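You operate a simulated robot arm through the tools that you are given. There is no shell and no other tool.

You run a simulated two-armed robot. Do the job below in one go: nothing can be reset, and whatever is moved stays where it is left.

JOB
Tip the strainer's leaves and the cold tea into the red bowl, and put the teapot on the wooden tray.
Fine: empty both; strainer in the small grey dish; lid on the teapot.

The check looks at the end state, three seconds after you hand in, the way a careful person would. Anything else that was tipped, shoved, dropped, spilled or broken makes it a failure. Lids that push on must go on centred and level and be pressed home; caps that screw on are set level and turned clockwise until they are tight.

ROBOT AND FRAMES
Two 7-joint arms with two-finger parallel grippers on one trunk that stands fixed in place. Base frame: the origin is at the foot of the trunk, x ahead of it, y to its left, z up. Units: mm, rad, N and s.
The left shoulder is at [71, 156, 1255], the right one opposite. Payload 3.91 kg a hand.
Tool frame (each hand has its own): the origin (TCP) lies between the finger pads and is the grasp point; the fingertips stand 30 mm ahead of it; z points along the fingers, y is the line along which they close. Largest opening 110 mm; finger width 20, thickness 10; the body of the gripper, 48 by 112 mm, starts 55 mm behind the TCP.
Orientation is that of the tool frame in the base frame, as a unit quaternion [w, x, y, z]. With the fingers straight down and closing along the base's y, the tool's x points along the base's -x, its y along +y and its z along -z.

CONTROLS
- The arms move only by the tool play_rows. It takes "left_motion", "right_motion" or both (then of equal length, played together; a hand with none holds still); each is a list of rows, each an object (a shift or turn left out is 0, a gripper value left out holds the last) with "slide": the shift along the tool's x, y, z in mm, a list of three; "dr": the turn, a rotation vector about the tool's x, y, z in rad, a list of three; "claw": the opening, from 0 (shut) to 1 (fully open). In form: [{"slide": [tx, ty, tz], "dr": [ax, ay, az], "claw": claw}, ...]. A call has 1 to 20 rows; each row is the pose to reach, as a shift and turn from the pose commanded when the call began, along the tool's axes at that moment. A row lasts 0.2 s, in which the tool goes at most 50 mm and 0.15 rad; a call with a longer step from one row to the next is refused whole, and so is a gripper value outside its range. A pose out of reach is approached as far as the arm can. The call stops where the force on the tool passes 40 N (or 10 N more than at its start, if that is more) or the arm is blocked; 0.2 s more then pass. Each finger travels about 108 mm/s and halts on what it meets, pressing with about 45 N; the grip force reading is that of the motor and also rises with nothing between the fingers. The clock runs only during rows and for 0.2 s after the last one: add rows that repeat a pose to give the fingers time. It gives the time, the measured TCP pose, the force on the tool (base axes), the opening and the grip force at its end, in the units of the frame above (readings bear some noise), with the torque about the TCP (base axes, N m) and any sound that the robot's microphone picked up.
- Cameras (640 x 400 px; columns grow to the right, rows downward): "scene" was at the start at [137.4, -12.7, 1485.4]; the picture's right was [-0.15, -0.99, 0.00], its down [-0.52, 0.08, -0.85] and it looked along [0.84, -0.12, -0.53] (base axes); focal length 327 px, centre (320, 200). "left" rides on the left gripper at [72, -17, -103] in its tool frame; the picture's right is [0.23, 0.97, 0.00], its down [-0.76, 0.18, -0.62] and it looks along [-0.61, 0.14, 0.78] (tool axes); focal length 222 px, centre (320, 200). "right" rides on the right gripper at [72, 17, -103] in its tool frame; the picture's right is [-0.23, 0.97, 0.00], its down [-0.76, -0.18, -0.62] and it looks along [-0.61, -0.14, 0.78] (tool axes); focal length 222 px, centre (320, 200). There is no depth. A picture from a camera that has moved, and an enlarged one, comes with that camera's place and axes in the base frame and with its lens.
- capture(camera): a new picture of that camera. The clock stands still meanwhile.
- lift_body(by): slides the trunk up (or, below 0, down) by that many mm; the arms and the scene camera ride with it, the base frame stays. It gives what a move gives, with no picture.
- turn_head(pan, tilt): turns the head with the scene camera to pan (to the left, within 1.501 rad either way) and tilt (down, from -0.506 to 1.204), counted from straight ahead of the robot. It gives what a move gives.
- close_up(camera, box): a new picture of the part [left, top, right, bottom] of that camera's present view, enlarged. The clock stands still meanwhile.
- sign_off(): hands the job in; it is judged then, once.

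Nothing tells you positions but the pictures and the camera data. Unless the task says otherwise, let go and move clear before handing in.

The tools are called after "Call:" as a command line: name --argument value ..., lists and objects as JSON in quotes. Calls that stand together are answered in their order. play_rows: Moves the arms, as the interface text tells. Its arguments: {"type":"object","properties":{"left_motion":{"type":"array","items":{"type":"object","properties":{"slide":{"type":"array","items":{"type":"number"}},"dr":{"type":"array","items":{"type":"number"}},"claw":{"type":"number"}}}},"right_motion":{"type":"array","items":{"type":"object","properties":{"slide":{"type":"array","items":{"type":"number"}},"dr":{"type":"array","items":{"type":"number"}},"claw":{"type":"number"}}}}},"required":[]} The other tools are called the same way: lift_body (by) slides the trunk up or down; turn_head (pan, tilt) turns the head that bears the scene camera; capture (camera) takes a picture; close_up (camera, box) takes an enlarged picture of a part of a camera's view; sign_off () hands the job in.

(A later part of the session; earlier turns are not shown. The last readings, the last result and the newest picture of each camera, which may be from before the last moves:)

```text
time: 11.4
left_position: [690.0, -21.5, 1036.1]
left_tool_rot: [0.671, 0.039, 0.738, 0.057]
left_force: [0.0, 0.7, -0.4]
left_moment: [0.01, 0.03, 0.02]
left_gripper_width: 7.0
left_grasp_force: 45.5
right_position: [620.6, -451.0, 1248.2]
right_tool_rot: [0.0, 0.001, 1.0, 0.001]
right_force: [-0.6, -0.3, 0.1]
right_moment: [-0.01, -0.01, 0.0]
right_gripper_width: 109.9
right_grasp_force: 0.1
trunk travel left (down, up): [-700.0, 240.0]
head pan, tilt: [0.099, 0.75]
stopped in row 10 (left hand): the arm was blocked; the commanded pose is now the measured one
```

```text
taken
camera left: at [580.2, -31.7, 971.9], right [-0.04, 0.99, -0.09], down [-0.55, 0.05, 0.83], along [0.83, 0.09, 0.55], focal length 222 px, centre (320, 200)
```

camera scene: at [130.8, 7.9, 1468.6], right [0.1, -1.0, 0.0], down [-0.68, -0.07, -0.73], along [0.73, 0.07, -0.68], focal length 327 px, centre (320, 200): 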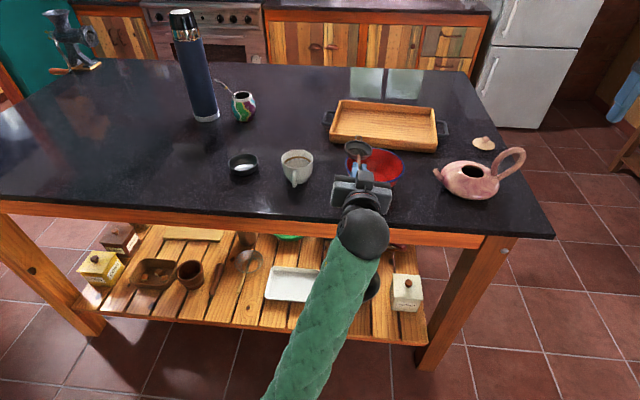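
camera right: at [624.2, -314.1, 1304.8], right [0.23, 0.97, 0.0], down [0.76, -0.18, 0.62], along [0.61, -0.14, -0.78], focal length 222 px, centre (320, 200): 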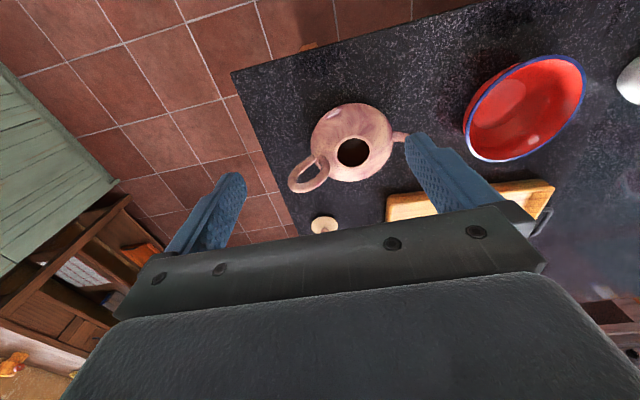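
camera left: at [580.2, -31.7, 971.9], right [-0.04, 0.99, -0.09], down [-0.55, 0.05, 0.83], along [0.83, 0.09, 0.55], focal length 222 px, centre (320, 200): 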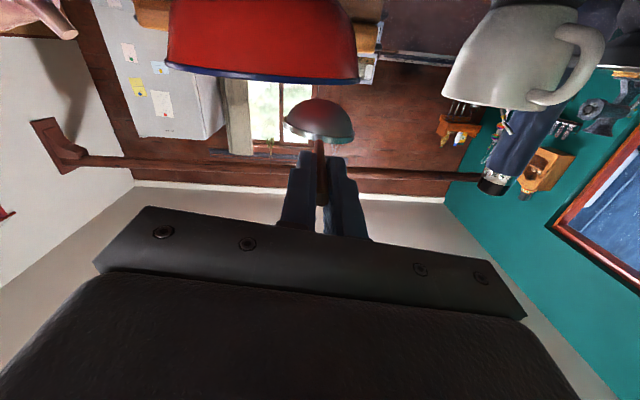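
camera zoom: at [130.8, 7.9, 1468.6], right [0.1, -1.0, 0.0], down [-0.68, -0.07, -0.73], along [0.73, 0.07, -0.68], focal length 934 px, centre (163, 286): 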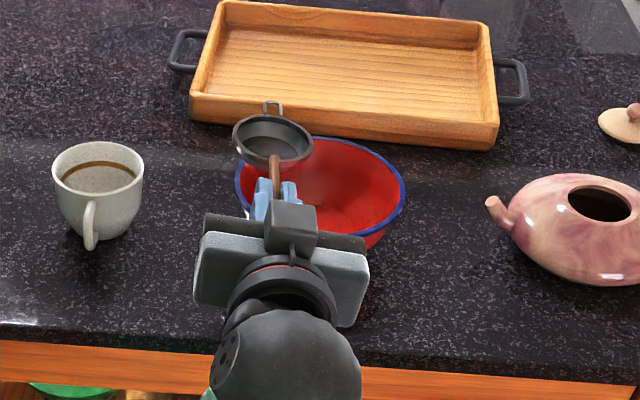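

The left arm is limited going across (stopped at y≈−21), and with the strainer out I now see the mug also holds brown liquid. I need to look closely at the mug and the teapot to settle which is the cold tea.

Call:
close_up --camera "scene" --box '[270, 130, 330, 200]'

Call:
close_up --camera "scene" --box '[430, 140, 530, 210]'

Call:
close_up --camera "scene" --box '[330, 130, 410, 210]'

Call:
close_up --camera "scene" --box '[70, 210, 440, 330]'

Call:
close_up --camera "scene" --box '[215, 80, 275, 130]'

```text
5.71 times, centred on (300, 165) of scene
camera zoom: at [130.8, 7.9, 1468.6], right [0.1, -1.0, 0.0], down [-0.68, -0.07, -0.73], along [0.73, 0.07, -0.68], focal length 1867 px, centre (434, 400)
```

zoom: 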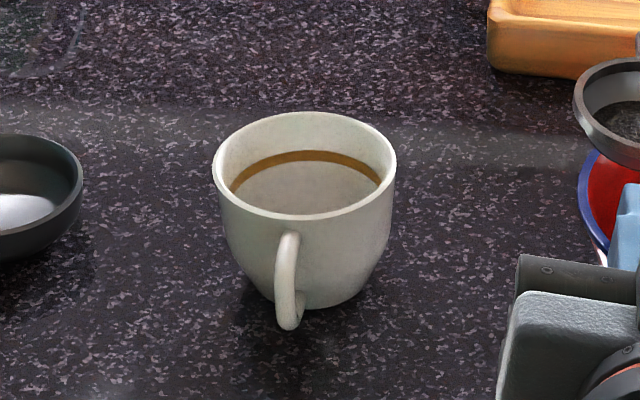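

```text
5.71 times, centred on (480, 175) of scene
camera zoom: at [130.8, 7.9, 1468.6], right [0.1, -1.0, 0.0], down [-0.68, -0.07, -0.73], along [0.73, 0.07, -0.68], focal length 1867 px, centre (-594, 343)
```

zoom: 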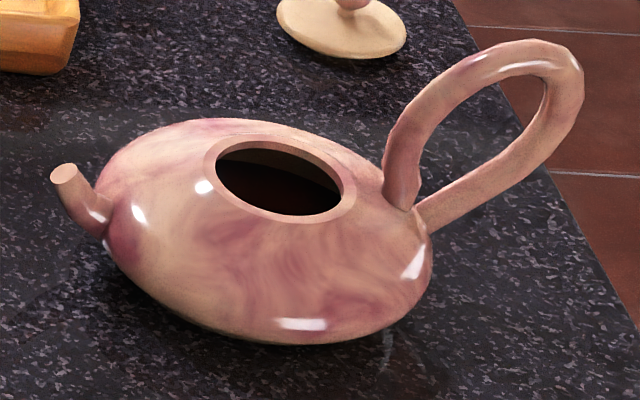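

```text
5.00 times, centred on (370, 170) of scene
camera zoom: at [130.8, 7.9, 1468.6], right [0.1, -1.0, 0.0], down [-0.68, -0.07, -0.73], along [0.73, 0.07, -0.68], focal length 1634 px, centre (70, 350)
```

zoom: 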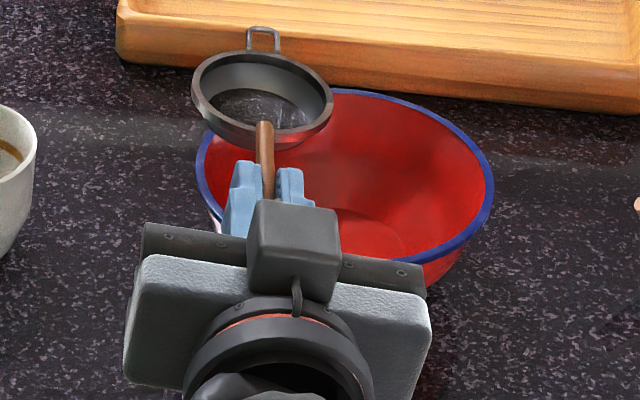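

```text
1.73 times, centred on (255, 270) of scene
camera zoom: at [130.8, 7.9, 1468.6], right [0.1, -1.0, 0.0], down [-0.68, -0.07, -0.73], along [0.73, 0.07, -0.68], focal length 565 px, centre (432, 79)
```

zoom: 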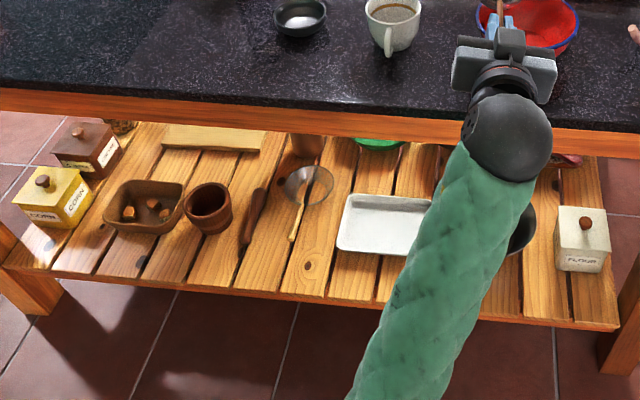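

```text
8.00 times, centred on (245, 105) of scene
camera zoom: at [130.8, 7.9, 1468.6], right [0.1, -1.0, 0.0], down [-0.68, -0.07, -0.73], along [0.73, 0.07, -0.68], focal length 2614 px, centre (920, 960)
```

zoom: 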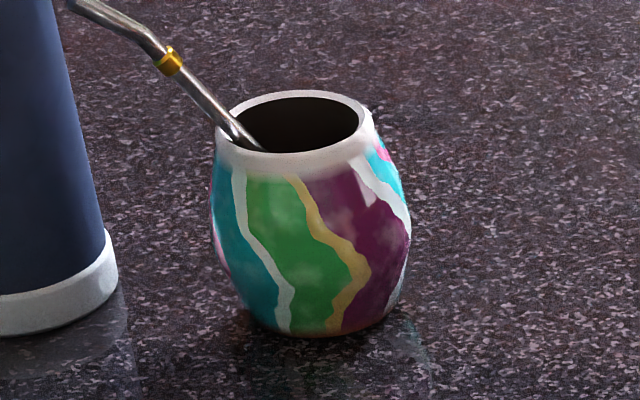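

The mug also seems to hold some tea, so I must determine what is actually in the teapot before pouring anything. I'll yaw the left tool to a more comfortable pose over the bowl (strainer still level) and bring the right camera above the teapot for a steep look inside.

Call:
play_rows --left_motion '[{"slide": [-15, 0, 0]}, {"slide": [-30, 0, 0]}, {"slide": [-30, 4, 1], "dr": [0.107, -0.006, -0.012]}, {"slide": [-30, 8, 2], "dr": [0.213, -0.012, -0.024]}, {"slide": [-30, 12, 3], "dr": [0.32, -0.018, -0.036]}, {"slide": [-30, 15, 4], "dr": [0.426, -0.024, -0.048]}, {"slide": [-30, 18, 5], "dr": [0.533, -0.03, -0.06]}, {"slide": [-30, 20, 6], "dr": [0.639, -0.036, -0.071]}, {"slide": [-30, 20, 6], "dr": [0.639, -0.036, -0.071]}]' --right_motion '[{"slide": [-20, 20, 5], "dr": [0, 0.0, 0]}, {"slide": [-40, 40, 15], "dr": [0, 0.05, 0]}, {"slide": [-60, 60, 30], "dr": [0, 0.1, 0]}, {"slide": [-80, 80, 45], "dr": [0, 0.15, 0]}, {"slide": [-95, 105, 60], "dr": [0, 0.2, 0]}, {"slide": [-110, 130, 75], "dr": [0, 0.25, 0]}, {"slide": [-120, 145, 85], "dr": [0, 0.3, 0]}, {"slide": [-130, 160, 98], "dr": [0, 0.35, 0]}, {"slide": [-130, 160, 98], "dr": [0, 0.35, 0]}]'

Call:
capture --camera "right"

Call:
capture --camera "scene"

```text
time: 13.4
left_position: [697.0, -6.1, 1068.4]
left_tool_rot: [0.64, 0.222, 0.707, -0.201]
left_force: [1.2, -0.4, -0.5]
left_moment: [0.02, 0.01, 0.03]
left_gripper_width: 7.1
left_grasp_force: 45.2
right_position: [750.2, -291.4, 1150.3]
right_tool_rot: [-0.175, 0.001, 0.985, 0.001]
right_force: [-0.7, -1.0, 0.1]
right_moment: [0.06, -0.02, -0.04]
right_gripper_width: 110.0
right_grasp_force: 0.1
trunk travel left (down, up): [-700.0, 240.0]
head pan, tilt: [0.099, 0.75]
```

```text
taken
camera right: at [717.4, -273.8, 1273.2], right [0.22, 0.97, -0.08], down [0.93, -0.18, 0.32], along [0.3, -0.14, -0.94], focal length 222 px, centre (320, 200)
```

right: 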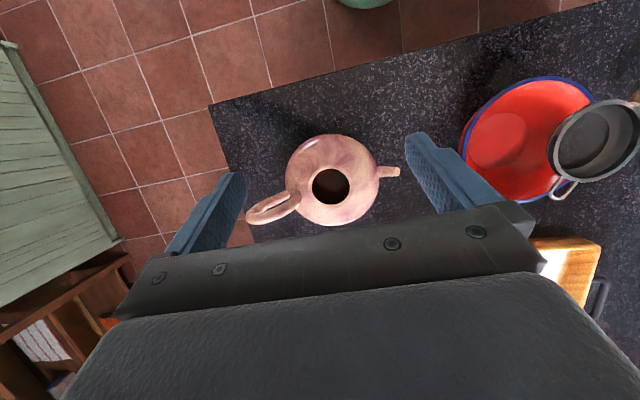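

```text
taken
camera scene: at [130.1, 6.9, 1468.7], right [0.1, -1.0, 0.0], down [-0.68, -0.07, -0.73], along [0.73, 0.07, -0.68], focal length 327 px, centre (320, 200)
```

scene: 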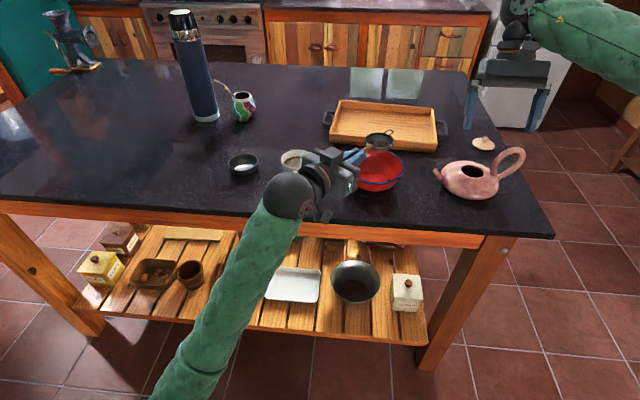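

Call:
close_up --camera "right" --box '[300, 160, 360, 215]'

Call:
close_up --camera "right" --box '[240, 120, 410, 240]'

Call:
close_up --camera "right" --box '[450, 60, 640, 220]'

Call:
close_up --camera "scene" --box '[260, 120, 420, 220]'

```text
7.27 times, centred on (330, 188) of right
camera zoom: at [717.4, -273.8, 1273.2], right [0.22, 0.97, -0.08], down [0.93, -0.18, 0.32], along [0.3, -0.14, -0.94], focal length 1615 px, centre (247, 291)
```

zoom: 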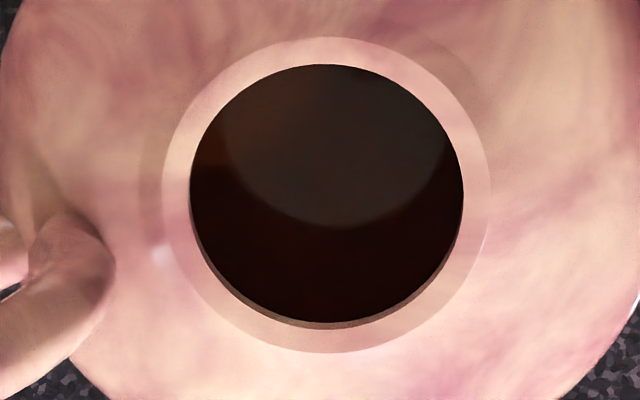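

```text
3.33 times, centred on (325, 180) of right
camera zoom: at [717.4, -273.8, 1273.2], right [0.22, 0.97, -0.08], down [0.93, -0.18, 0.32], along [0.3, -0.14, -0.94], focal length 740 px, centre (303, 267)
```

zoom: 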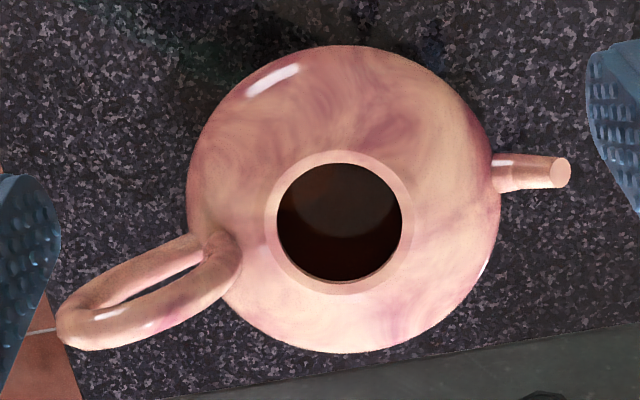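

```text
2.50 times, centred on (545, 140) of right
camera zoom: at [717.4, -273.8, 1273.2], right [0.22, 0.97, -0.08], down [0.93, -0.18, 0.32], along [0.3, -0.14, -0.94], focal length 555 px, centre (-242, 350)
```

zoom: 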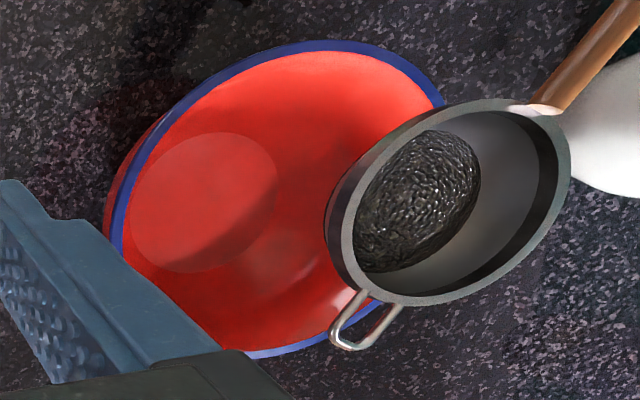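

```text
4.00 times, centred on (340, 170) of scene
camera zoom: at [130.1, 6.9, 1468.7], right [0.1, -1.0, 0.0], down [-0.68, -0.07, -0.73], along [0.73, 0.07, -0.68], focal length 1307 px, centre (240, 320)
```

zoom: 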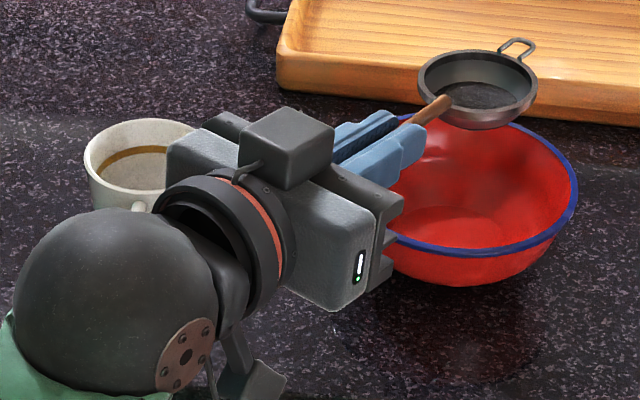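

The teapot clearly holds dark liquid. The strainer is level over the bowl centre (ring centre ≈(778, −64, 1060)). I'll lower it a little and start rolling the wrist to tip the leaves out.

Call:
play_rows --left_motion '[{"slide": [12, 0, 0]}, {"slide": [24, 0, 0]}, {"slide": [24, 0, 0], "dr": [0, 0, 0.14]}, {"slide": [24, 0, 0], "dr": [0, 0, 0.28]}, {"slide": [24, 0, 0], "dr": [0, 0, 0.42]}, {"slide": [24, 0, 0], "dr": [0, 0, 0.56]}, {"slide": [24, 0, 0], "dr": [0, 0, 0.56]}]'

Call:
close_up --camera "scene" --box '[260, 120, 420, 220]'

```text
time: 15.0
left_position: [695.7, -4.8, 1043.5]
left_tool_rot: [0.671, 0.409, 0.619, -0.016]
left_force: [-0.7, -0.5, 0.5]
left_moment: [0.02, 0.02, 0.0]
left_gripper_width: 7.1
left_grasp_force: 45.4
right_position: [749.7, -290.6, 1151.2]
right_tool_rot: [-0.174, 0.001, 0.985, 0.0]
right_force: [-0.5, -0.3, 0.8]
right_moment: [-0.02, 0.01, -0.01]
right_gripper_width: 109.8
right_grasp_force: 0.0
trunk travel left (down, up): [-700.0, 240.0]
head pan, tilt: [0.099, 0.75]
```

```text
4.00 times, centred on (340, 170) of scene
camera zoom: at [131.1, 8.2, 1468.6], right [0.1, -1.0, 0.0], down [-0.68, -0.07, -0.73], along [0.73, 0.07, -0.68], focal length 1307 px, centre (240, 320)
```

zoom: 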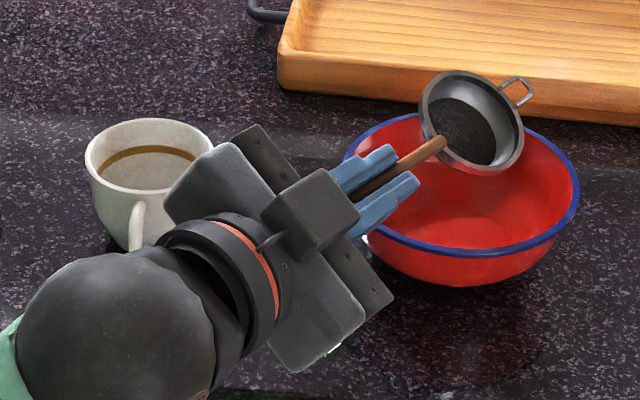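

The roll is working freely and the leaves are still held. Continuing to roll toward upside-down over the bowl.

Call:
play_rows --left_motion '[{"dr": [0, 0, 0.13]}, {"dr": [0, 0, 0.26]}, {"dr": [0, 0, 0.39]}, {"dr": [0, 0, 0.52]}, {"dr": [0, 0, 0.65]}, {"dr": [0, 0, 0.78]}, {"dr": [0, 0, 0.91]}, {"dr": [0, 0, 1.04]}, {"dr": [0, 0, 1.17]}, {"dr": [0, 0, 1.3]}, {"dr": [0, 0, 1.3]}]'

Call:
close_up --camera "scene" --box '[260, 120, 420, 220]'

Call:
close_up --camera "right" --box '[450, 60, 640, 220]'

```text
time: 17.4
left_position: [696.6, -3.5, 1044.6]
left_tool_rot: [0.544, 0.7, 0.246, 0.392]
left_force: [-0.2, -0.9, -1.2]
left_moment: [-0.01, 0.0, 0.01]
left_gripper_width: 7.0
left_grasp_force: 44.8
right_position: [750.8, -289.8, 1150.6]
right_tool_rot: [-0.174, 0.001, 0.985, 0.001]
right_force: [0.2, -0.5, 0.4]
right_moment: [0.02, 0.0, 0.03]
right_gripper_width: 110.2
right_grasp_force: 0.2
trunk travel left (down, up): [-700.0, 240.0]
head pan, tilt: [0.099, 0.75]
```

```text
4.00 times, centred on (340, 170) of scene
camera zoom: at [131.3, 8.5, 1468.5], right [0.1, -1.0, 0.0], down [-0.68, -0.07, -0.73], along [0.73, 0.07, -0.68], focal length 1307 px, centre (240, 320)
```

zoom: 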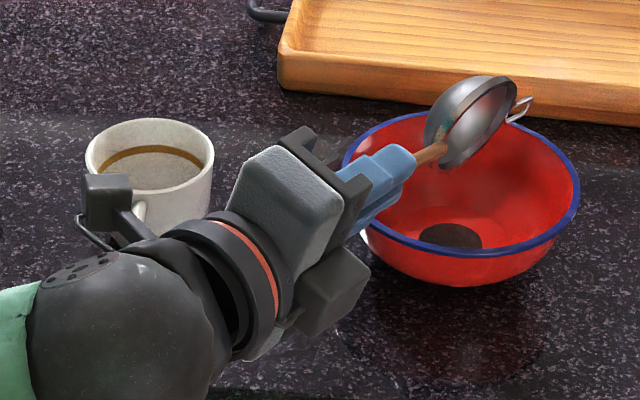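

```text
2.50 times, centred on (545, 140) of right
camera zoom: at [718.2, -272.4, 1272.9], right [0.21, 0.97, -0.08], down [0.93, -0.18, 0.32], along [0.3, -0.14, -0.94], focal length 555 px, centre (-242, 350)
```

zoom: 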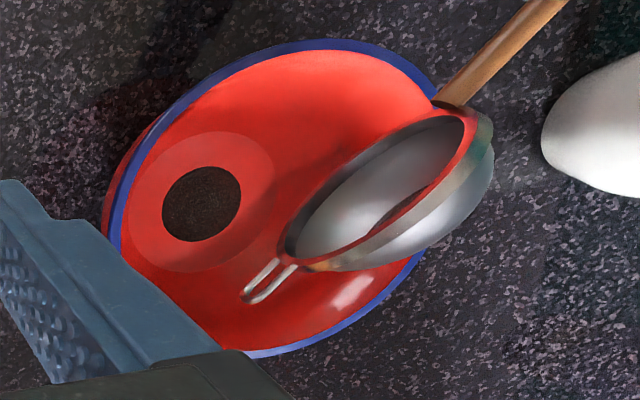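

Most leaves dropped as a pile on the bowl's bottom. I'll roll further to be fully upside-down and check that nothing stays in the strainer.

Call:
play_rows --left_motion '[{"dr": [0, 0, 0.13]}, {"dr": [0, 0, 0.26]}, {"dr": [0, 0, 0.39]}, {"dr": [0, 0, 0.52]}, {"dr": [0, 0, 0.65]}, {"dr": [0, 0, 0.78]}, {"dr": [0, 0, 0.91]}, {"dr": [0, 0, 1.04]}, {"dr": [0, 0, 1.04]}, {"dr": [0, 0, 1.04]}]'

Call:
close_up --camera "scene" --box '[260, 120, 420, 220]'

Call:
close_up --camera "right" --box '[450, 60, 640, 220]'

Call:
capture --camera "left"

```text
time: 19.6
left_position: [695.3, -3.8, 1044.4]
left_tool_rot: [0.277, 0.729, -0.136, 0.611]
left_force: [0.5, -0.4, 0.0]
left_moment: [0.06, 0.02, -0.03]
left_gripper_width: 7.1
left_grasp_force: 44.7
right_position: [751.3, -289.1, 1150.5]
right_tool_rot: [-0.175, 0.001, 0.985, 0.0]
right_force: [-0.2, -1.2, 0.1]
right_moment: [-0.03, -0.01, 0.01]
right_gripper_width: 109.8
right_grasp_force: 0.1
trunk travel left (down, up): [-700.0, 240.0]
head pan, tilt: [0.099, 0.75]
```

```text
4.00 times, centred on (340, 170) of scene
camera zoom: at [131.3, 8.5, 1468.5], right [0.1, -1.0, 0.0], down [-0.68, -0.07, -0.73], along [0.73, 0.07, -0.68], focal length 1307 px, centre (240, 320)
```

zoom: 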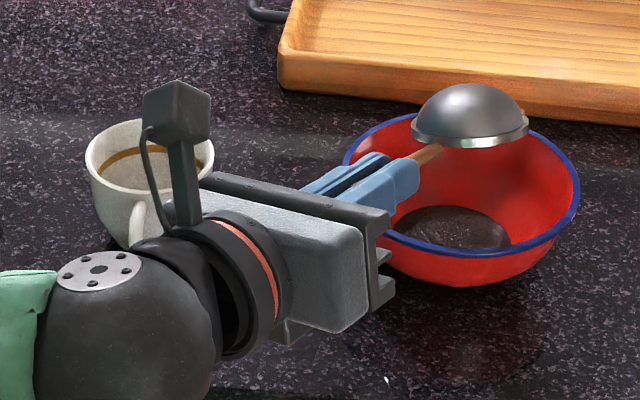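

```text
2.50 times, centred on (545, 140) of right
camera zoom: at [718.2, -272.4, 1272.9], right [0.21, 0.97, -0.08], down [0.93, -0.18, 0.32], along [0.3, -0.14, -0.94], focal length 555 px, centre (-242, 350)
```

zoom: 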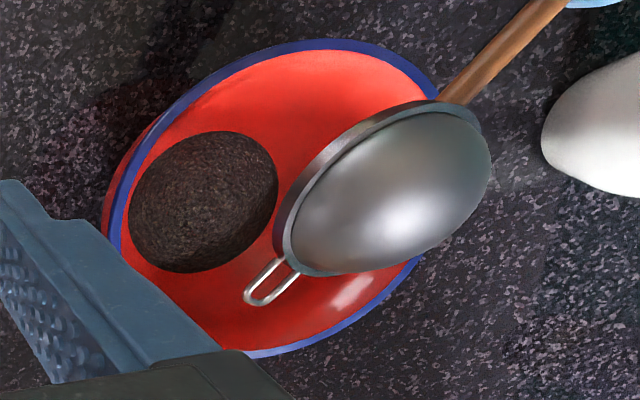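

```text
taken
camera left: at [637.2, 79.2, 1120.7], right [-0.47, -0.76, 0.45], down [-0.77, 0.1, -0.63], along [0.43, -0.65, -0.63], focal length 222 px, centre (320, 200)
```

left: 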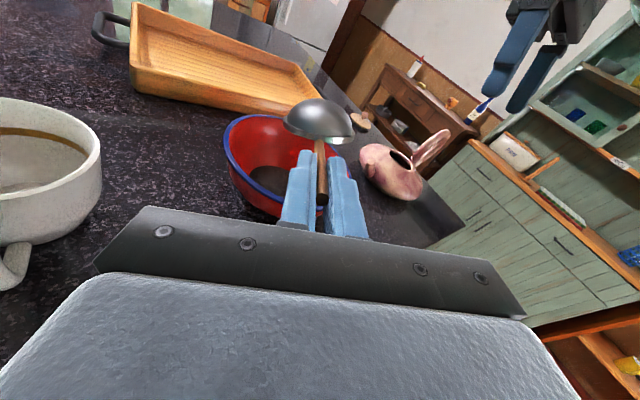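

The strainer is inverted and the leaves lie in the bowl. I'll hold it a moment, give a small extra roll, and also zoom on the mug's contents from this camera.

Call:
play_rows --left_motion '[{"dr": [0, 0, 0.1]}, {"dr": [0, 0, 0.2]}, {"dr": [0, 0, 0.2]}, {"dr": [0, 0, 0.2]}, {"dr": [0, 0, 0.2]}, {"dr": [0, 0, 0.2]}, {"dr": [0, 0, 0.1]}, {"dr": [0, 0, 0.0]}]'

Call:
close_up --camera "left" --box '[0, 80, 120, 300]'

Call:
close_up --camera "right" --box '[450, 60, 640, 220]'

```text
time: 21.4
left_position: [696.3, -3.7, 1044.8]
left_tool_rot: [0.279, 0.729, -0.136, 0.611]
left_force: [-0.6, -0.4, 0.1]
left_moment: [0.01, 0.02, -0.01]
left_gripper_width: 7.1
left_grasp_force: 44.9
right_position: [750.7, -290.3, 1149.9]
right_tool_rot: [-0.175, 0.001, 0.985, 0.0]
right_force: [0.8, -0.1, 0.3]
right_moment: [0.05, 0.0, 0.01]
right_gripper_width: 110.1
right_grasp_force: 0.1
trunk travel left (down, up): [-700.0, 240.0]
head pan, tilt: [0.099, 0.75]
```

```text
1.82 times, centred on (60, 190) of left
camera zoom: at [637.2, 79.2, 1120.8], right [-0.47, -0.76, 0.45], down [-0.77, 0.1, -0.63], along [0.43, -0.65, -0.63], focal length 404 px, centre (793, 218)
```

zoom: 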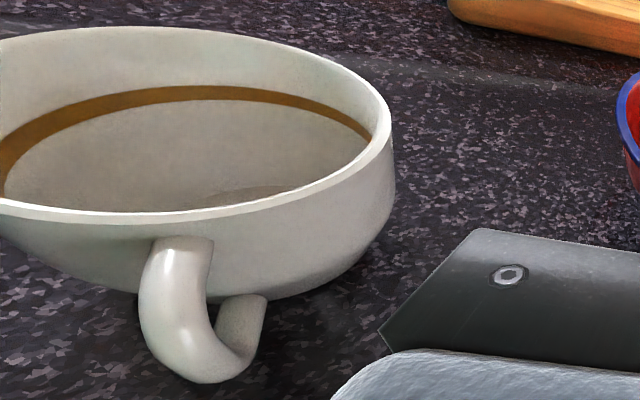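

```text
2.50 times, centred on (545, 140) of right
camera zoom: at [718.2, -272.4, 1272.9], right [0.21, 0.97, -0.08], down [0.93, -0.18, 0.32], along [0.3, -0.14, -0.94], focal length 555 px, centre (-242, 350)
```

zoom: 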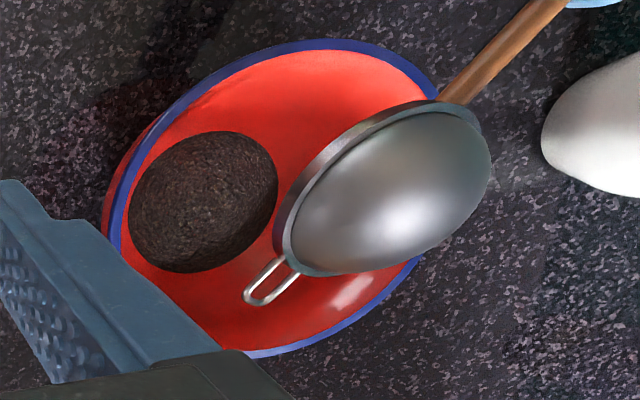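

The mug is actually empty: that brown band is only a stain ring on its wall, so the cold tea is the dark liquid in the teapot. Rolling the strainer back upright over the bowl and checking it is empty.

Call:
play_rows --left_motion '[{"dr": [0, 0, -0.145]}, {"dr": [0, 0, -0.29]}, {"dr": [0, 0, -0.435]}, {"dr": [0, 0, -0.58]}, {"dr": [0, 0, -0.725]}, {"dr": [0, 0, -0.87]}, {"dr": [0, 0, -1.015]}, {"dr": [0, 0, -1.16]}, {"dr": [0, 0, -1.305]}, {"dr": [0, 0, -1.45]}, {"dr": [0, 0, -1.595]}, {"dr": [0, 0, -1.74]}, {"dr": [0, 0, -1.885]}, {"dr": [0, 0, -2.03]}, {"dr": [0, 0, -2.175]}, {"dr": [0, 0, -2.32]}, {"dr": [0, 0, -2.465]}, {"dr": [0, 0, -2.61]}, {"dr": [0, 0, -2.755]}, {"dr": [0, 0, -2.9]}]'

Call:
close_up --camera "scene" --box '[260, 120, 420, 220]'

Call:
close_up --camera "right" --box '[450, 60, 640, 220]'

```text
time: 25.6
left_position: [695.8, -5.1, 1042.8]
left_tool_rot: [0.639, 0.221, 0.709, -0.202]
left_force: [-0.7, 0.0, -0.4]
left_moment: [0.01, 0.04, 0.03]
left_gripper_width: 7.0
left_grasp_force: 44.8
right_position: [750.7, -291.2, 1150.7]
right_tool_rot: [-0.175, 0.001, 0.985, 0.0]
right_force: [0.4, -0.3, 0.6]
right_moment: [0.0, 0.01, -0.01]
right_gripper_width: 110.3
right_grasp_force: 0.1
trunk travel left (down, up): [-700.0, 240.0]
head pan, tilt: [0.099, 0.75]
```

```text
4.00 times, centred on (340, 170) of scene
camera zoom: at [131.1, 8.1, 1468.6], right [0.1, -1.0, 0.0], down [-0.68, -0.07, -0.73], along [0.73, 0.07, -0.68], focal length 1307 px, centre (240, 320)
```

zoom: 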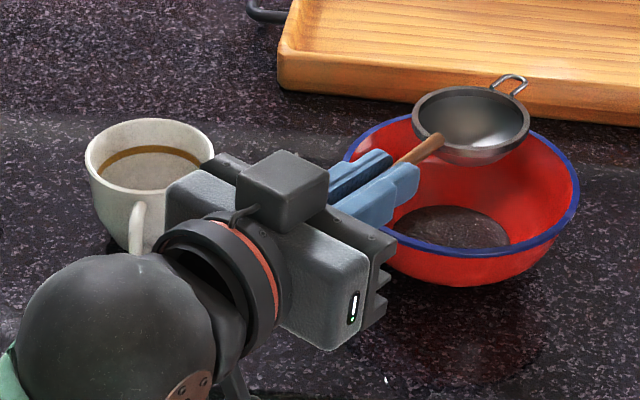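

```text
2.50 times, centred on (545, 140) of right
camera zoom: at [718.1, -272.7, 1272.9], right [0.21, 0.97, -0.08], down [0.93, -0.18, 0.32], along [0.3, -0.14, -0.94], focal length 555 px, centre (-242, 350)
```

zoom: 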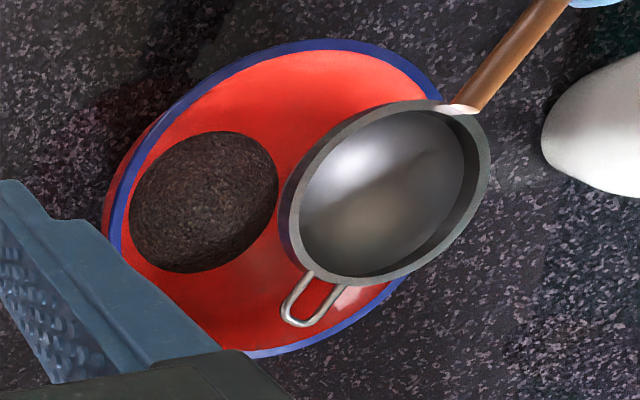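

The strainer is clean and empty. Lifting it, swinging it over (high above the mug) to the grey dish, turning the tool to point straight ahead.

Call:
play_rows --left_motion '[{"slide": [-22, 0, -2.2]}, {"slide": [-44, 0, -4.4]}, {"slide": [-66.6, 0, -6.6]}, {"slide": [-64.7, 30, -25.7], "dr": [-0.076, 0, -0.0075]}, {"slide": [-62.8, 60, -44.9], "dr": [-0.152, 0, -0.015]}, {"slide": [-60.9, 90, -64], "dr": [-0.228, 0, -0.0225]}, {"slide": [-59, 120.1, -83.1], "dr": [-0.304, 0, -0.03]}, {"slide": [-57, 150.1, -102.2], "dr": [-0.38, 0, -0.0375]}, {"slide": [-55.1, 180.1, -121.3], "dr": [-0.456, 0, -0.045]}, {"slide": [-53.2, 210.2, -140.5], "dr": [-0.531, 0, -0.0525]}, {"slide": [-51.3, 240.2, -159.6], "dr": [-0.607, 0, -0.06]}, {"slide": [-51.3, 240.2, -159.6], "dr": [-0.607, 0, -0.06]}]'

Call:
capture --camera "scene"

Call:
close_up --camera "scene" --box '[190, 100, 330, 220]'

```text
time: 28.2
left_position: [707.3, 280.3, 1110.7]
left_tool_rot: [0.67, -0.002, 0.742, 0.002]
left_force: [-0.9, -1.1, -0.6]
left_moment: [0.04, 0.0, 0.02]
left_gripper_width: 7.0
left_grasp_force: 44.5
right_position: [751.8, -290.9, 1150.2]
right_tool_rot: [-0.174, 0.001, 0.985, 0.0]
right_force: [0.4, 0.0, 0.0]
right_moment: [-0.01, -0.02, 0.0]
right_gripper_width: 110.0
right_grasp_force: 0.2
trunk travel left (down, up): [-700.0, 240.0]
head pan, tilt: [0.099, 0.75]
```

```text
taken
camera scene: at [131.3, 8.2, 1468.5], right [0.1, -1.0, 0.0], down [-0.68, -0.07, -0.73], along [0.73, 0.07, -0.68], focal length 327 px, centre (320, 200)
```

scene: 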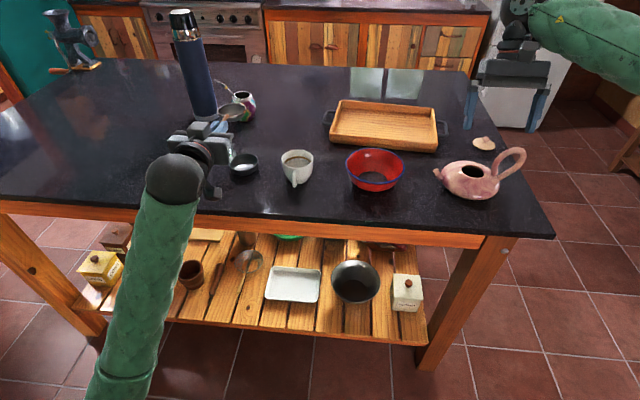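

```text
3.33 times, centred on (260, 160) of scene
camera zoom: at [131.3, 8.2, 1468.5], right [0.1, -1.0, 0.0], down [-0.68, -0.07, -0.73], along [0.73, 0.07, -0.68], focal length 1089 px, centre (520, 333)
```

zoom: 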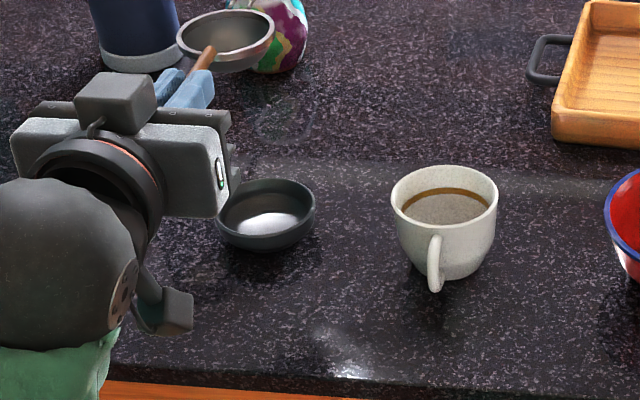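

The strainer ring hangs directly over the dish (dish centre ≈(807.5, 280)). Lowering to just above the dish, then I'll check with the cameras.

Call:
play_rows --left_motion '[{"slide": [20, -1, 0]}, {"slide": [40, -2, 2]}, {"slide": [60, -2, 4]}, {"slide": [80, -2, 6]}, {"slide": [98, -2, 8]}, {"slide": [112, -2, 9.5]}, {"slide": [124.6, -2, 10.7]}, {"slide": [124.6, -2, 10.7]}]'

Call:
close_up --camera "scene" --box '[190, 120, 300, 210]'

Call:
capture --camera "left"

```text
time: 30.0
left_position: [706.0, 278.3, 986.0]
left_tool_rot: [0.671, 0.0, 0.742, 0.0]
left_force: [-0.1, 0.8, -0.6]
left_moment: [0.01, 0.05, 0.05]
left_gripper_width: 6.8
left_grasp_force: 44.8
right_position: [750.1, -289.7, 1150.7]
right_tool_rot: [-0.175, 0.002, 0.985, 0.0]
right_force: [0.0, 0.1, 0.7]
right_moment: [0.0, 0.01, 0.01]
right_gripper_width: 110.1
right_grasp_force: 0.1
trunk travel left (down, up): [-700.0, 240.0]
head pan, tilt: [0.099, 0.75]
```

```text
4.44 times, centred on (245, 165) of scene
camera zoom: at [131.2, 8.5, 1468.5], right [0.1, -1.0, 0.0], down [-0.68, -0.07, -0.73], along [0.73, 0.07, -0.68], focal length 1452 px, centre (653, 356)
```

zoom: 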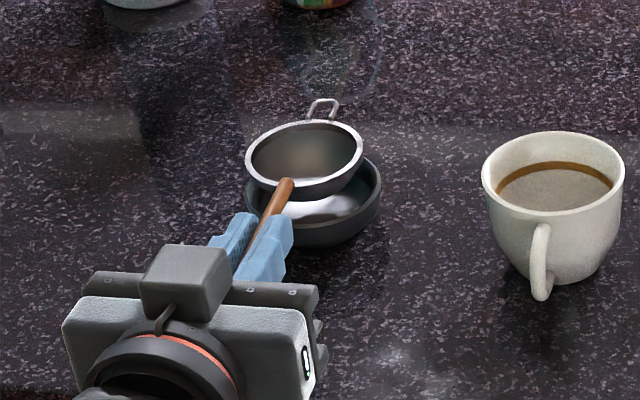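

```text
taken
camera left: at [596.8, 262.9, 924.4], right [-0.02, 0.97, -0.23], down [-0.54, 0.18, 0.82], along [0.84, 0.14, 0.53], focal length 222 px, centre (320, 200)
```

left: 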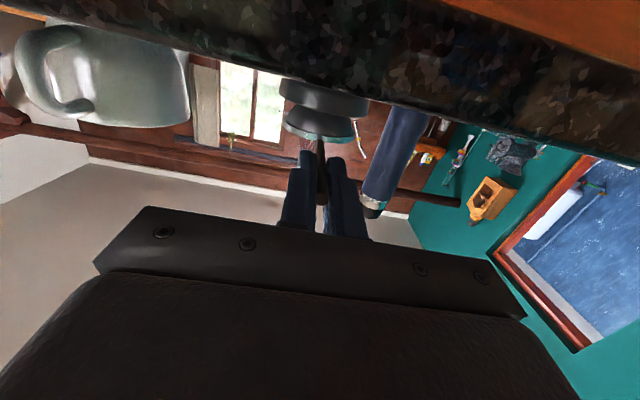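

Call:
close_up --camera "left" --box '[250, 60, 400, 180]'

```text
3.33 times, centred on (325, 120) of left
camera zoom: at [596.8, 262.9, 924.4], right [-0.02, 0.97, -0.23], down [-0.54, 0.18, 0.82], along [0.84, 0.14, 0.53], focal length 740 px, centre (303, 467)
```

zoom: 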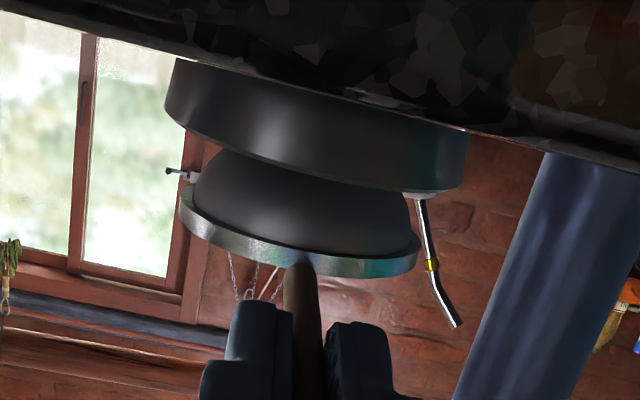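

The strainer is centred over the dish. Lowering the last ~12 mm in small steps.

Call:
play_rows --left_motion '[{"slide": [4, 0, 0.4]}, {"slide": [7, 0, 0.7]}, {"slide": [10, 0, 1.0]}, {"slide": [10, 0, 1.0]}]'

Call:
close_up --camera "left" --box '[250, 60, 400, 180]'

Call:
close_up --camera "scene" --box '[210, 130, 280, 190]'

```text
time: 31.0
left_position: [705.8, 278.5, 976.4]
left_tool_rot: [0.671, -0.002, 0.742, 0.001]
left_force: [-0.8, -0.6, -0.3]
left_moment: [0.01, 0.0, 0.0]
left_gripper_width: 6.8
left_grasp_force: 44.3
right_position: [751.0, -290.9, 1150.1]
right_tool_rot: [-0.174, 0.0, 0.985, -0.001]
right_force: [-0.6, 0.4, -0.2]
right_moment: [0.01, -0.01, -0.01]
right_gripper_width: 110.1
right_grasp_force: 0.1
trunk travel left (down, up): [-700.0, 240.0]
head pan, tilt: [0.099, 0.75]
```

```text
3.33 times, centred on (325, 120) of left
camera zoom: at [596.5, 262.5, 914.2], right [-0.02, 0.97, -0.23], down [-0.54, 0.18, 0.82], along [0.84, 0.14, 0.52], focal length 740 px, centre (303, 467)
```

zoom: 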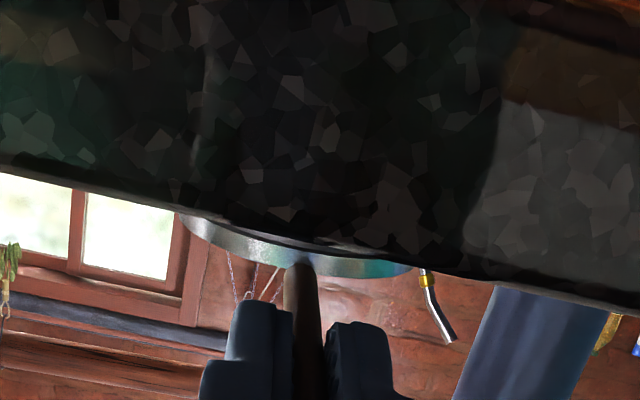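

```text
6.67 times, centred on (245, 160) of scene
camera zoom: at [131.2, 8.5, 1468.5], right [0.1, -1.0, 0.0], down [-0.68, -0.07, -0.73], along [0.73, 0.07, -0.68], focal length 2178 px, centre (820, 467)
```

zoom: 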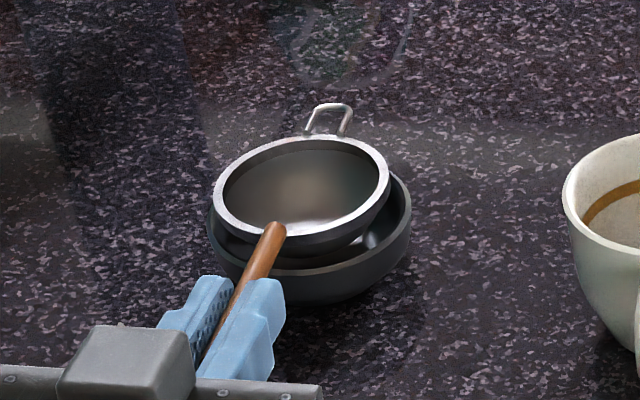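

Call:
play_rows --left_motion '[{"slide": [2, 0, 0.2]}, {"slide": [4, 0, 0.4]}, {"slide": [4, 0, 0.4]}]'

Call:
close_up --camera "scene" --box '[210, 130, 280, 190]'

```text
time: 31.8
left_position: [706.4, 278.8, 972.4]
left_tool_rot: [0.67, -0.002, 0.742, 0.001]
left_force: [0.5, -0.2, -1.1]
left_moment: [0.02, -0.01, 0.01]
left_gripper_width: 7.0
left_grasp_force: 44.7
right_position: [751.3, -289.4, 1150.7]
right_tool_rot: [-0.174, 0.001, 0.985, 0.0]
right_force: [-0.3, 0.6, 0.2]
right_moment: [0.01, 0.0, -0.04]
right_gripper_width: 109.7
right_grasp_force: 0.1
trunk travel left (down, up): [-700.0, 240.0]
head pan, tilt: [0.099, 0.75]
```

```text
6.67 times, centred on (245, 160) of scene
camera zoom: at [131.2, 8.5, 1468.5], right [0.1, -1.0, 0.0], down [-0.68, -0.07, -0.73], along [0.73, 0.07, -0.68], focal length 2178 px, centre (820, 467)
```

zoom: 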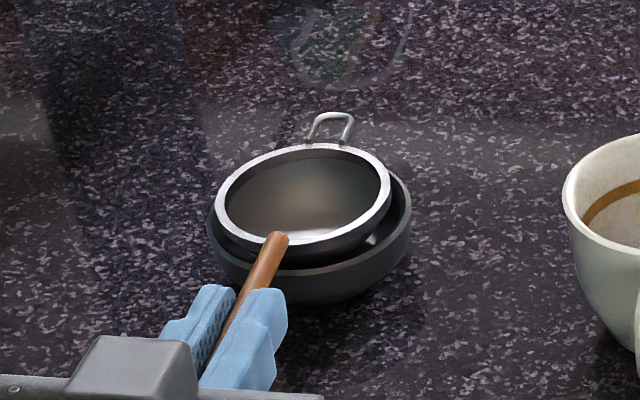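

Call:
play_rows --left_motion '[{"slide": [1.5, -1, 0.2]}, {"slide": [3, -1.5, 0.3]}, {"slide": [3, -1.5, 0.3]}]'

Call:
close_up --camera "scene" --box '[210, 130, 280, 190]'

```text
time: 32.6
left_position: [705.5, 276.5, 969.3]
left_tool_rot: [0.67, -0.001, 0.743, 0.0]
left_force: [-0.6, 0.3, -0.6]
left_moment: [-0.01, 0.05, 0.04]
left_gripper_width: 7.1
left_grasp_force: 44.9
right_position: [750.7, -291.1, 1149.5]
right_tool_rot: [-0.174, 0.001, 0.985, 0.0]
right_force: [-0.5, 0.0, 0.3]
right_moment: [-0.01, -0.01, 0.02]
right_gripper_width: 110.2
right_grasp_force: 0.1
trunk travel left (down, up): [-700.0, 240.0]
head pan, tilt: [0.099, 0.75]
```

```text
6.67 times, centred on (245, 160) of scene
camera zoom: at [131.2, 8.5, 1468.6], right [0.1, -1.0, 0.0], down [-0.68, -0.07, -0.73], along [0.73, 0.07, -0.68], focal length 2178 px, centre (820, 467)
```

zoom: 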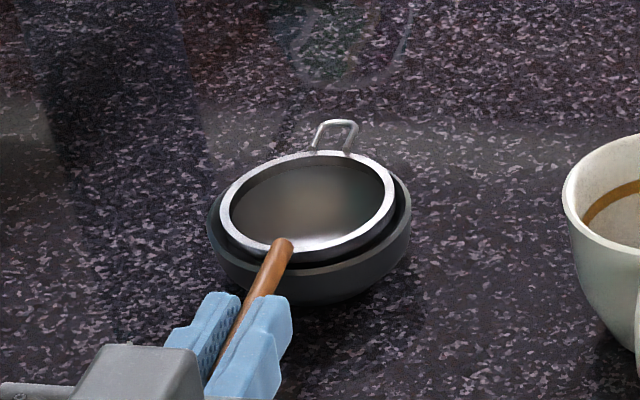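

Call:
play_rows --left_motion '[{"slide": [1.5, 0, 0.2]}, {"slide": [3, 0, 0.3]}, {"slide": [3, 0, 0.3]}]'

Call:
close_up --camera "scene" --box '[210, 130, 280, 190]'

```text
time: 33.4
left_position: [705.3, 277.6, 966.4]
left_tool_rot: [0.672, -0.001, 0.741, 0.001]
left_force: [3.5, -1.2, 11.6]
left_moment: [0.04, -1.24, -0.11]
left_gripper_width: 6.8
left_grasp_force: 45.3
right_position: [749.2, -290.6, 1149.6]
right_tool_rot: [-0.173, 0.001, 0.985, 0.001]
right_force: [0.2, 0.7, 0.5]
right_moment: [-0.03, 0.01, -0.01]
right_gripper_width: 110.1
right_grasp_force: 0.1
trunk travel left (down, up): [-700.0, 240.0]
head pan, tilt: [0.099, 0.75]
```

```text
6.67 times, centred on (245, 160) of scene
camera zoom: at [130.4, 8.1, 1468.8], right [0.1, -1.0, 0.0], down [-0.68, -0.07, -0.73], along [0.73, 0.07, -0.68], focal length 2178 px, centre (820, 467)
```

zoom: 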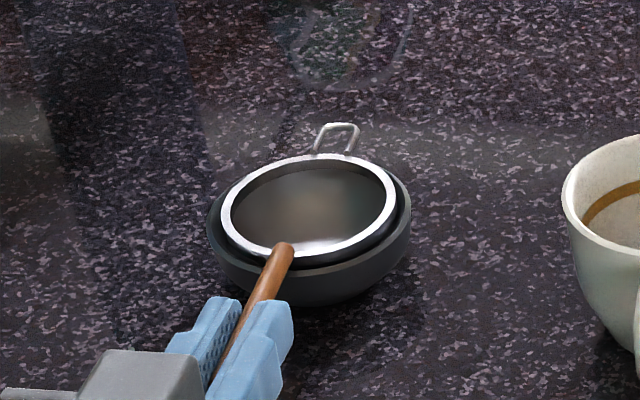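

Contact with the dish floor felt. Easing up 1 mm and opening the fingers gently.

Call:
play_rows --left_motion '[{"slide": [-1.5, 0, 0]}, {"slide": [-1.5, 0, 0]}, {"slide": [-1.5, 0, 0], "claw": 0.1}, {"slide": [-1.5, 0, 0], "claw": 0.2}, {"slide": [-1.5, 0, 0], "claw": 0.4}, {"slide": [-1.5, 0, 0], "claw": 0.4}]'

Call:
close_up --camera "scene" --box '[210, 130, 280, 190]'

```text
time: 34.8
left_position: [705.5, 278.4, 967.0]
left_tool_rot: [0.67, -0.001, 0.742, 0.001]
left_force: [0.1, -1.1, 0.2]
left_moment: [0.0, -0.01, -0.03]
left_gripper_width: 44.1
left_grasp_force: 0.1
right_position: [750.2, -291.1, 1150.6]
right_tool_rot: [-0.175, 0.001, 0.985, 0.001]
right_force: [-0.1, -0.7, -0.8]
right_moment: [0.03, 0.02, -0.01]
right_gripper_width: 110.1
right_grasp_force: 0.0
trunk travel left (down, up): [-700.0, 240.0]
head pan, tilt: [0.099, 0.75]
```

```text
6.67 times, centred on (245, 160) of scene
camera zoom: at [131.1, 8.4, 1468.6], right [0.1, -1.0, 0.0], down [-0.68, -0.07, -0.73], along [0.73, 0.07, -0.68], focal length 2178 px, centre (820, 467)
```

zoom: 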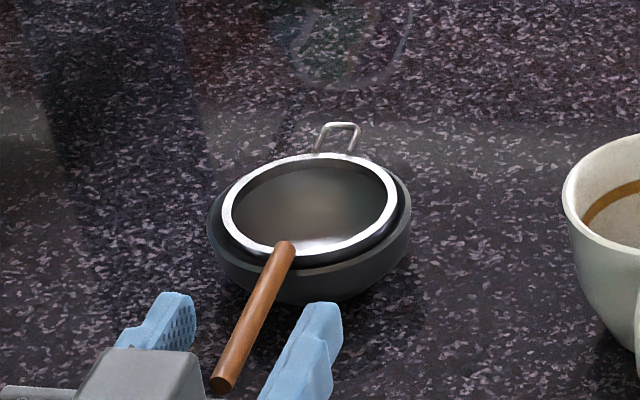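

The strainer rests in the dish. Now I back the left hand up and away, while pitching the right tool forward at a stand-off from the teapot, to line up for gripping the inner (vertical) strand of the handle at about (804, −351, 1006).

Call:
play_rows --left_motion '[{"slide": [-20, 0, -2]}, {"slide": [-45, 0, -4.6]}, {"slide": [-70, 0, -7.2]}, {"slide": [-95, 0, -9.8]}, {"slide": [-120, 0, -12.3]}, {"slide": [-149.2, 0, -15.3]}, {"slide": [-155, 25, -15.3]}, {"slide": [-160, 55, -15.3]}, {"slide": [-165, 85, -15.3]}, {"slide": [-170, 120, -15.3]}, {"slide": [-170, 150, -15.3]}, {"slide": [-170, 150, -15.3]}]' --right_motion '[{"slide": [3, -5.5, 5], "dr": [0, -0.143, 0]}, {"slide": [6, -11, 10], "dr": [0, -0.286, 0]}, {"slide": [9, -16.4, 15], "dr": [0, -0.428, 0]}, {"slide": [12, -21.8, 20], "dr": [0, -0.571, 0]}, {"slide": [15, -27.3, 25], "dr": [0, -0.714, 0]}, {"slide": [18, -32.7, 30], "dr": [0, -0.857, 0]}, {"slide": [21, -38.2, 35], "dr": [0, -0.999, 0]}, {"slide": [24, -43.6, 40], "dr": [0, -1.142, 0]}, {"slide": [27, -49, 45], "dr": [0, -1.285, 0]}, {"slide": [30, -54.5, 50], "dr": [0, -1.428, 0]}, {"slide": [33, -60, 54.8], "dr": [0, -1.57, 0]}, {"slide": [33, -60, 54.8], "dr": [0, -1.57, 0]}]'

Call:
turn_head --pan -0.25 --tilt 0.65

Call:
capture --camera "scene"

Call:
capture --camera "right"

```text
time: 37.4
left_position: [707.9, 425.4, 1138.7]
left_tool_rot: [0.671, 0.0, 0.742, 0.0]
left_force: [-0.1, -0.2, 0.2]
left_moment: [-0.01, -0.04, 0.0]
left_gripper_width: 43.8
left_grasp_force: 0.0
right_position: [701.0, -351.7, 1109.9]
right_tool_rot: [0.574, 0.001, 0.819, 0.001]
right_force: [-0.8, -1.4, -2.5]
right_moment: [0.03, -0.17, -0.02]
right_gripper_width: 110.1
right_grasp_force: 0.0
right hand out of reach, approached as far as the arm can: row 11
trunk travel left (down, up): [-700.0, 240.0]
head pan, tilt: [0.099, 0.75]
```

```text
time: 38.2
left_position: [707.3, 427.1, 1138.3]
left_tool_rot: [0.671, -0.001, 0.742, 0.0]
left_force: [0.4, -0.8, -0.3]
left_moment: [0.01, 0.01, 0.01]
left_gripper_width: 43.9
left_grasp_force: 0.1
right_position: [702.0, -349.7, 1115.5]
right_tool_rot: [0.576, 0.0, 0.818, 0.0]
right_force: [0.4, -0.3, -0.4]
right_moment: [-0.03, -0.02, 0.01]
right_gripper_width: 110.1
right_grasp_force: 0.0
trunk travel left (down, up): [-700.0, 240.0]
head pan, tilt: [-0.25, 0.649]
```

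```text
taken
camera scene: at [132.9, -20.6, 1477.1], right [-0.25, -0.97, 0.0], down [-0.59, 0.15, -0.8], along [0.77, -0.2, -0.61], focal length 327 px, centre (320, 200)
```

scene: 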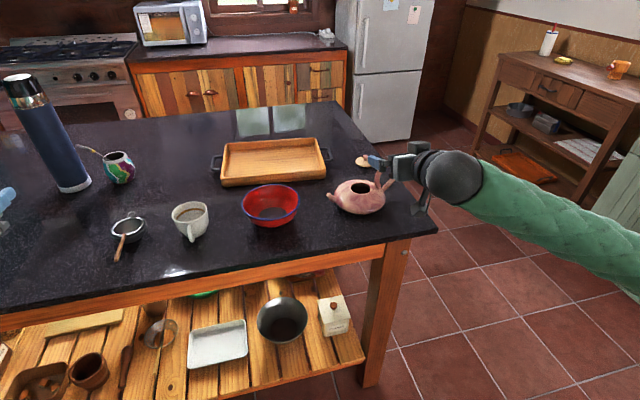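

```text
taken
camera right: at [580.2, -331.5, 1082.7], right [0.08, 0.97, 0.21], down [-0.33, -0.18, 0.93], along [0.94, -0.14, 0.31], focal length 222 px, centre (320, 200)
```

right: 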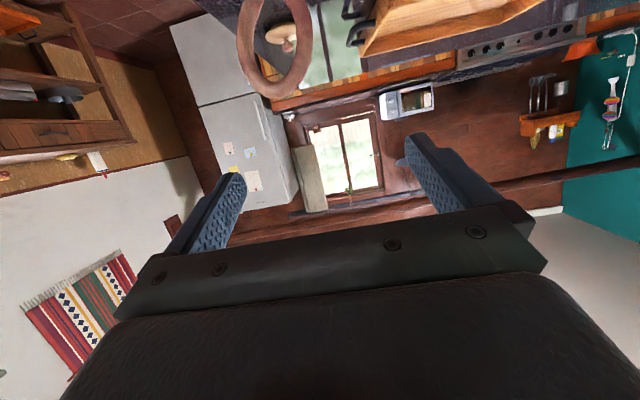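

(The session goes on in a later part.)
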